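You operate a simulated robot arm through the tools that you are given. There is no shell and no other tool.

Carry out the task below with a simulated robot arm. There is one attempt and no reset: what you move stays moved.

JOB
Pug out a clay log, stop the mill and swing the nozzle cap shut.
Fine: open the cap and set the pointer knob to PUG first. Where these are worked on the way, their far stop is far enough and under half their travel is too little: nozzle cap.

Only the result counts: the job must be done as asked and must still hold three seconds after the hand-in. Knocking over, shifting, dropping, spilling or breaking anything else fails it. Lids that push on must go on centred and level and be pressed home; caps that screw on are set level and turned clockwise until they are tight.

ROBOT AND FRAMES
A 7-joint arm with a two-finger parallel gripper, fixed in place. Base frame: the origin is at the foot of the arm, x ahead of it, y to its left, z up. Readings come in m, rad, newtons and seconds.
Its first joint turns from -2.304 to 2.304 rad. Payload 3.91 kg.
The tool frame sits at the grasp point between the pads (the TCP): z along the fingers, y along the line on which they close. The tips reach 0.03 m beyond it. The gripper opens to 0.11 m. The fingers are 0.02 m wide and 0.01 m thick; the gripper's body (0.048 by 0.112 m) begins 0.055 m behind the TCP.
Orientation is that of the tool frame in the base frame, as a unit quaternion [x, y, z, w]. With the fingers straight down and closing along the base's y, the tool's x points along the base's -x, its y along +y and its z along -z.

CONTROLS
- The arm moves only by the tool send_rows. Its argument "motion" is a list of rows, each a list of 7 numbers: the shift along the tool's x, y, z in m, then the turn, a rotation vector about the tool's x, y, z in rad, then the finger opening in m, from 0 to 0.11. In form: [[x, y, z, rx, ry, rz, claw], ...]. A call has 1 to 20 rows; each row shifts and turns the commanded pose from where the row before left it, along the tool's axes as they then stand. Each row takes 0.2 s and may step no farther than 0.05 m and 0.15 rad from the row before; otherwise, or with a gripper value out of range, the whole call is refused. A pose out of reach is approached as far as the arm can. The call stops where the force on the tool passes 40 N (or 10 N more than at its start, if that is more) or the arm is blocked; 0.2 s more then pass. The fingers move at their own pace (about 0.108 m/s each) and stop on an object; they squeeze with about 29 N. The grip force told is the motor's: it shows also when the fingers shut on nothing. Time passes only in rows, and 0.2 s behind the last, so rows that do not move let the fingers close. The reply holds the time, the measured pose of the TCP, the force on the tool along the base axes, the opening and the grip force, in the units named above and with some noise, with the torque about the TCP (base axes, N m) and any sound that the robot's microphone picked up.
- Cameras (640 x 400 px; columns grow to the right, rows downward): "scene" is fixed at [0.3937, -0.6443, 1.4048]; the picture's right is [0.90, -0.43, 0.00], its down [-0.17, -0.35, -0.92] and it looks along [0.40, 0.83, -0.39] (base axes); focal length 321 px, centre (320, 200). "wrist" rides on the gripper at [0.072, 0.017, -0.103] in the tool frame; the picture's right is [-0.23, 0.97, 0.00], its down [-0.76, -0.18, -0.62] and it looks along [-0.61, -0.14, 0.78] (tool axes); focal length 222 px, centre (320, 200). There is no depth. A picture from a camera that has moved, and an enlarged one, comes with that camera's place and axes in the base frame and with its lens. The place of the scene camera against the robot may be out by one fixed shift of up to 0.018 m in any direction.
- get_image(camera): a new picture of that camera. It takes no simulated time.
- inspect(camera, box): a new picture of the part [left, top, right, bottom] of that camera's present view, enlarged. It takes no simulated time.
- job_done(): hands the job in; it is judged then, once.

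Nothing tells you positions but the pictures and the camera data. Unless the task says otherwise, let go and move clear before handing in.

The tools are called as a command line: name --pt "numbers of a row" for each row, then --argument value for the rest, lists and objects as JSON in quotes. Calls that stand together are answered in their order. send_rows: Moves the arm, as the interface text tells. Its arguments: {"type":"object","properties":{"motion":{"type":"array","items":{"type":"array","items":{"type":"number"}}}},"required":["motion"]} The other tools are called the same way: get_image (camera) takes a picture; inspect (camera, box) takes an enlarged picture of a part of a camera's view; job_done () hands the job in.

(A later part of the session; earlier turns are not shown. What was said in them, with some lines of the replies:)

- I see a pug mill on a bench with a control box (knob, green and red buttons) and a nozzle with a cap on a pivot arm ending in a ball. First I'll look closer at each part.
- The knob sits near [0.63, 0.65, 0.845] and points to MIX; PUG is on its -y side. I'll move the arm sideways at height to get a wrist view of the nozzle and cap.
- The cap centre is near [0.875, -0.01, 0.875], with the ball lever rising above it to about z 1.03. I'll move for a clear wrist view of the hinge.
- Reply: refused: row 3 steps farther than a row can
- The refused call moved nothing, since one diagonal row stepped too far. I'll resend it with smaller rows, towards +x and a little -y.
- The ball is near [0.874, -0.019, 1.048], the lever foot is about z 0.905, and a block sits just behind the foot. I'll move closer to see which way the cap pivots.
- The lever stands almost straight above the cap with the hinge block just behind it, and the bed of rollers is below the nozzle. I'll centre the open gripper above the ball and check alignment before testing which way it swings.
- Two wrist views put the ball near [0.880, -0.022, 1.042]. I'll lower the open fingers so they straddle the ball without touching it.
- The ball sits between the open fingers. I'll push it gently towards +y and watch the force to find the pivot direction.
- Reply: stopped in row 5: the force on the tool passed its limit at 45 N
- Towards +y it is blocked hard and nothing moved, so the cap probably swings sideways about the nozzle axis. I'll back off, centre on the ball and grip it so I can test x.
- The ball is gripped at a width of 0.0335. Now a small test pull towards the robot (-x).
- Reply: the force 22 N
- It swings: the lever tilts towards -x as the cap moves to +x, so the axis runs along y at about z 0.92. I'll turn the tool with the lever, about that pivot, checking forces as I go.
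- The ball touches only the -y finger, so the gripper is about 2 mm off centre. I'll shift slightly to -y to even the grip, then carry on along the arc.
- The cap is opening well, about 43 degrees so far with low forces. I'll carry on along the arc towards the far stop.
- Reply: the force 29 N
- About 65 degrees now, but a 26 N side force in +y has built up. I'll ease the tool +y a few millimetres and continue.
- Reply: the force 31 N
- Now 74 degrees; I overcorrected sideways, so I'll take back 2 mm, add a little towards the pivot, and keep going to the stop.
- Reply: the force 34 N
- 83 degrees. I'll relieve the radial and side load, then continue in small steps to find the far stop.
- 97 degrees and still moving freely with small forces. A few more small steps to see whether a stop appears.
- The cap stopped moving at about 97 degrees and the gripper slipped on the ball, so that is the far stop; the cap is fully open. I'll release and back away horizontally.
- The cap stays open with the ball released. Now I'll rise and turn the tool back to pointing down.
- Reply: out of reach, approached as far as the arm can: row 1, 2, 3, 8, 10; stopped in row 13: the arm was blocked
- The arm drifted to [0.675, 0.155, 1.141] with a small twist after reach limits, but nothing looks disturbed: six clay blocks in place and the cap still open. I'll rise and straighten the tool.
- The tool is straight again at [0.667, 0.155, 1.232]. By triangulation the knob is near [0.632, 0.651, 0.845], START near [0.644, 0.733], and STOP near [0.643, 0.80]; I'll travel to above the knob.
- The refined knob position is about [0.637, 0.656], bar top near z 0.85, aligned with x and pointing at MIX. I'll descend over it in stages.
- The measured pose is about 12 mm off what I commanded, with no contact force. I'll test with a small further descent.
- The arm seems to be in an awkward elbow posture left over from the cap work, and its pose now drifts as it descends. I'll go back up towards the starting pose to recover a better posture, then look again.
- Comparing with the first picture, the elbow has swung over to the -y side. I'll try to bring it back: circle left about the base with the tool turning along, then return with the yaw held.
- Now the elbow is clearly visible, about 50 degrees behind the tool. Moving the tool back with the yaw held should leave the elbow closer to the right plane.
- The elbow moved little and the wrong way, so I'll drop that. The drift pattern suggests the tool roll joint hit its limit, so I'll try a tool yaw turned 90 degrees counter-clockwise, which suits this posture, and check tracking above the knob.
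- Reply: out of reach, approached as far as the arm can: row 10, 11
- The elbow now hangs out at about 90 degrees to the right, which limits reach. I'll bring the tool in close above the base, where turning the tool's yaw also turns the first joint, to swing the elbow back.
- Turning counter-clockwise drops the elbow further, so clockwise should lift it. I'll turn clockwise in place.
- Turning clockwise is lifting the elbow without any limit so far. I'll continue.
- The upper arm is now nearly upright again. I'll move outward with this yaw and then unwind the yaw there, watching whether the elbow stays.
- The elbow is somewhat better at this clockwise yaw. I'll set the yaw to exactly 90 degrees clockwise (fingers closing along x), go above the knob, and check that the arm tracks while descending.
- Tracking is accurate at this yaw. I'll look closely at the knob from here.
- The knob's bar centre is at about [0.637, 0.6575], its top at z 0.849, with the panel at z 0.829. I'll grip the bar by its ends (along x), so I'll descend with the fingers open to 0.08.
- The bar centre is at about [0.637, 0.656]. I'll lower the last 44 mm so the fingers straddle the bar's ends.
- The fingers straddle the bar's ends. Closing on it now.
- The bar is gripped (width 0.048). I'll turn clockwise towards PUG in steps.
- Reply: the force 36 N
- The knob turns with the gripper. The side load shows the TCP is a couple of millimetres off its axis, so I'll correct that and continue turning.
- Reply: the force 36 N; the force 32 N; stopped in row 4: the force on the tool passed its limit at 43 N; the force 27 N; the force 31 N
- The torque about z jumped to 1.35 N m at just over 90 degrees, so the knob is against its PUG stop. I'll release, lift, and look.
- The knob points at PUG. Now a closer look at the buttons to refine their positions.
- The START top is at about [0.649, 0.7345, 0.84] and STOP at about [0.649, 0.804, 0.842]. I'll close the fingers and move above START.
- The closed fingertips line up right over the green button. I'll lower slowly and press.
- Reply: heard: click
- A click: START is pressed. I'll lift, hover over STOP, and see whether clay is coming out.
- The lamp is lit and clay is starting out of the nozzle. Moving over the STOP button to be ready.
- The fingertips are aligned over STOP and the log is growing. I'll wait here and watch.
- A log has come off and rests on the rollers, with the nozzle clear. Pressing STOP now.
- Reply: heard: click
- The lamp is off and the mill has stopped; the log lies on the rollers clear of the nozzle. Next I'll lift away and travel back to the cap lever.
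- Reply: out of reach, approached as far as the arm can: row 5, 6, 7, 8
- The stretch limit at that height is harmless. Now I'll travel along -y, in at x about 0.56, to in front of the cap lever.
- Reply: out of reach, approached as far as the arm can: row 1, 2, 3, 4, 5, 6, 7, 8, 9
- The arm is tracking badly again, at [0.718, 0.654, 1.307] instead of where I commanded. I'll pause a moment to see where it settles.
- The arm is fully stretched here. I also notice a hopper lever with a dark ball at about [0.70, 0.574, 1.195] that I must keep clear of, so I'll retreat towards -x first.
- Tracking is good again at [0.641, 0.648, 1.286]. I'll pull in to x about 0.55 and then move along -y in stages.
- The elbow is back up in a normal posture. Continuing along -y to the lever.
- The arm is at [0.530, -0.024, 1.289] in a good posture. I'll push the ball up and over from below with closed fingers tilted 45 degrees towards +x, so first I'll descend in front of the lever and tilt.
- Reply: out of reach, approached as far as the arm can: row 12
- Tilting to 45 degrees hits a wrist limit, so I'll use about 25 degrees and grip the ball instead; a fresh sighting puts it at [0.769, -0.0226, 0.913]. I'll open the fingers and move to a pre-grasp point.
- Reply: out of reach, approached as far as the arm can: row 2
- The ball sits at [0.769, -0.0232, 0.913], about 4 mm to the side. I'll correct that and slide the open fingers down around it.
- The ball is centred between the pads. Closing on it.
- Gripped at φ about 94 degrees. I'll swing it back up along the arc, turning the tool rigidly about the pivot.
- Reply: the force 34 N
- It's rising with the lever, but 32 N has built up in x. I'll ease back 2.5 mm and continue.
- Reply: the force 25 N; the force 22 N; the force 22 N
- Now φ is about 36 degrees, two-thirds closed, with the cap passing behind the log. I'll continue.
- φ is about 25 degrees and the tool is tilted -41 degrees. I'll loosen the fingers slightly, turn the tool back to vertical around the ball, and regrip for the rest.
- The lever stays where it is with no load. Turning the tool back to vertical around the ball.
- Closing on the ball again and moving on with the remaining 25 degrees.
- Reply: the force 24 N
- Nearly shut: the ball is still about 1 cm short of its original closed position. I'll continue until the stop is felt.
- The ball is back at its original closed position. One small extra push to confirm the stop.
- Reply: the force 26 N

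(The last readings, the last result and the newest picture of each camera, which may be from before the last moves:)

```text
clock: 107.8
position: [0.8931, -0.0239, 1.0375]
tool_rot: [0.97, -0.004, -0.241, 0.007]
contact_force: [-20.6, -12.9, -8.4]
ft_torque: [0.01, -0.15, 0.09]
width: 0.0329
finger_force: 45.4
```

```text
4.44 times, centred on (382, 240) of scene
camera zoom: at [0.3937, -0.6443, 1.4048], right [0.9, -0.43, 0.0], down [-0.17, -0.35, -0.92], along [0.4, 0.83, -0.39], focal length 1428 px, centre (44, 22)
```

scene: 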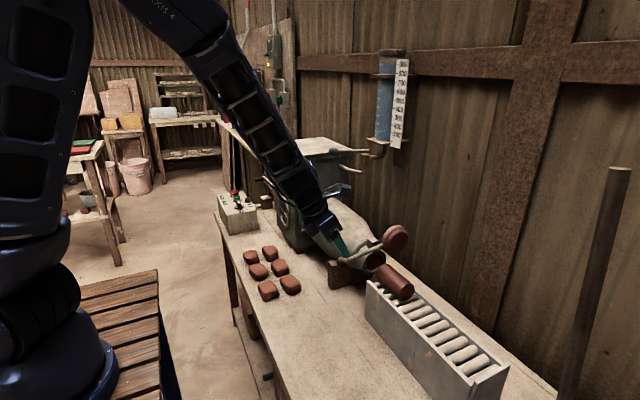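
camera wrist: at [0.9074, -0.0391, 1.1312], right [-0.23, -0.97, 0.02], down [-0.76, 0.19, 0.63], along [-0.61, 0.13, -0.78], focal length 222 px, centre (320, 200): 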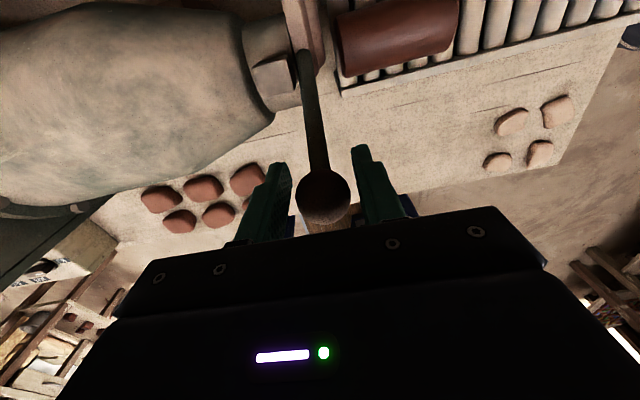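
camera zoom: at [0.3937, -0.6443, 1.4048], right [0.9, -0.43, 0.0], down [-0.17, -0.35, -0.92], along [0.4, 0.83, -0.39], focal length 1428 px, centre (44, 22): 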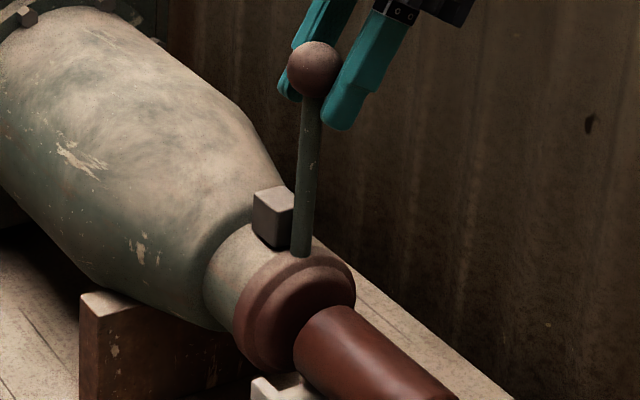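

The ball and lever match the original closed picture exactly; the cap is fully shut. I'll release and rise clear.

send_rows --pt "0 0 0 0 0 0 0.06" --pt "0 0 0 0 0 0 0.06" --pt "-0.014 0 -0.0265 0 0 0 0.06" --pt "-0.014 0 -0.0265 0 0 0 0.06" --pt "-0.0188 0 -0.0353 0 0 0 0.06" --pt "-0.0188 0 -0.0353 0 0 0 0.06" --pt "0 0 0 0 0 0 0.06"

inspect --camera "scene" --box '[330, 120, 430, 290]'

get_image --camera "scene"

```text
clock: 109.4
position: [0.8938, -0.0213, 1.1749]
tool_rot: [0.97, -0.005, -0.242, 0.006]
contact_force: [0.7, -0.4, -0.4]
ft_torque: [0.0, 0.02, -0.03]
width: 0.0598
finger_force: 0.1
```

```text
2.35 times, centred on (380, 205) of scene
camera zoom: at [0.3937, -0.6443, 1.4048], right [0.9, -0.43, 0.0], down [-0.17, -0.35, -0.92], along [0.4, 0.83, -0.39], focal length 756 px, centre (179, 188)
```

zoom: 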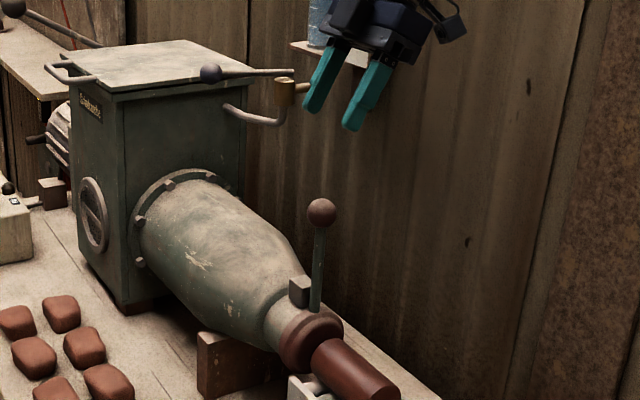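

```text
taken
```

scene: 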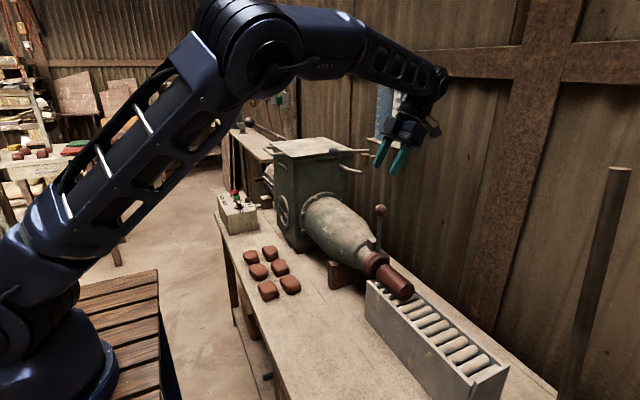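

The cap stays shut. I'll move back clear of the lever and do a final check of the whole scene.

send_rows --pt "-0.0353 0 0.0188 0 0.05 0 0.06" --pt "-0.0373 0 0.014 0 0.05 0 0.06" --pt "-0.038 0 0.012 0 0.05 0 0.06" --pt "-0.038 0 0.01 0 0.05 0 0.06" --pt "0 0 0 0 0 0 0.06" --pt "0 0 0 0 0 0 0.06"

get_image --camera "scene"

inspect --camera "scene" --box '[350, 195, 450, 305]'

inspect --camera "scene" --box '[200, 100, 300, 220]'

```text
clock: 110.8
position: [0.7344, -0.0211, 1.1906]
tool_rot: [0.99, -0.004, -0.143, 0.007]
contact_force: [-0.4, 0.7, 0.5]
ft_torque: [-0.01, 0.02, 0.06]
width: 0.0595
finger_force: 0.1
```

```text
taken
```

scene: 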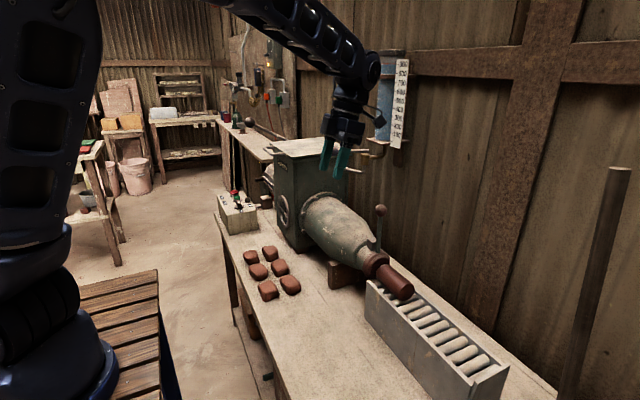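

```text
3.64 times, centred on (400, 250) of scene
camera zoom: at [0.3937, -0.6443, 1.4048], right [0.9, -0.43, 0.0], down [-0.17, -0.35, -0.92], along [0.4, 0.83, -0.39], focal length 1168 px, centre (29, 18)
```

zoom: 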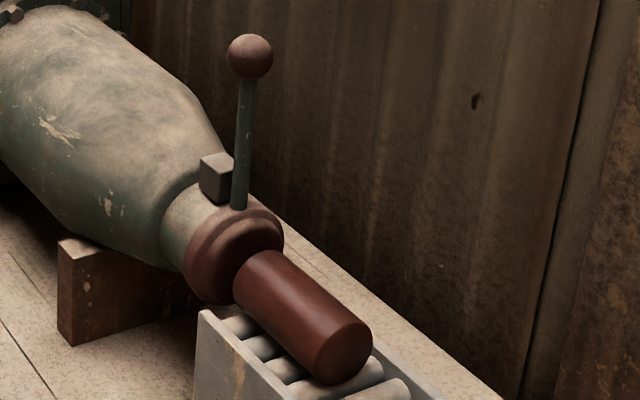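

```text
3.33 times, centred on (250, 160) of scene
camera zoom: at [0.3937, -0.6443, 1.4048], right [0.9, -0.43, 0.0], down [-0.17, -0.35, -0.92], along [0.4, 0.83, -0.39], focal length 1071 px, centre (553, 333)
```

zoom: 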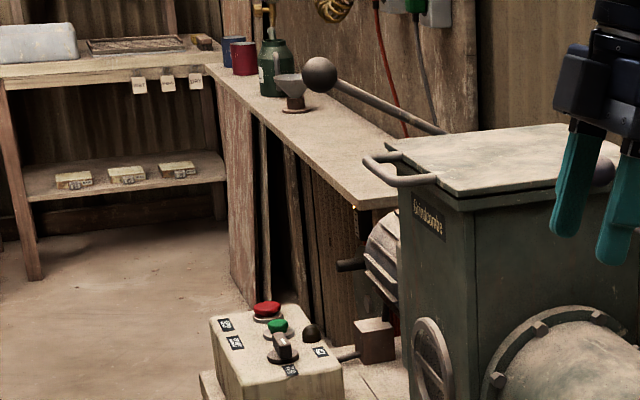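

The log is on the rollers, the lamp is out and the mill stopped, the cap is shut with its lever in the original position. The arm is clear and nothing else has moved, so I'm handing in.

job_done

```text
The job is handed in.
```

The job is handed in: a clay log is on the rollers, the mill is stopped and the nozzle cap is shut. I don't have the verdict yet.

- **Cap opened:** I swung it to its far stop, at about 97 degrees, before starting.
- **Knob:** it turned from MIX to PUG until it met its stop, and it still points there.
- **Mill:** START clicked and the lamp lit. One log came out and separated onto the rollers. STOP then clicked and the lamp went out.
- **Cap shut:** I swung it back until the lever felt its stop, and it matches the first picture. It stayed put after I let go.

In the last pictures the clay blocks, the hopper lever and the roller tray look undisturbed. The arm was clear of the mill when I handed in.
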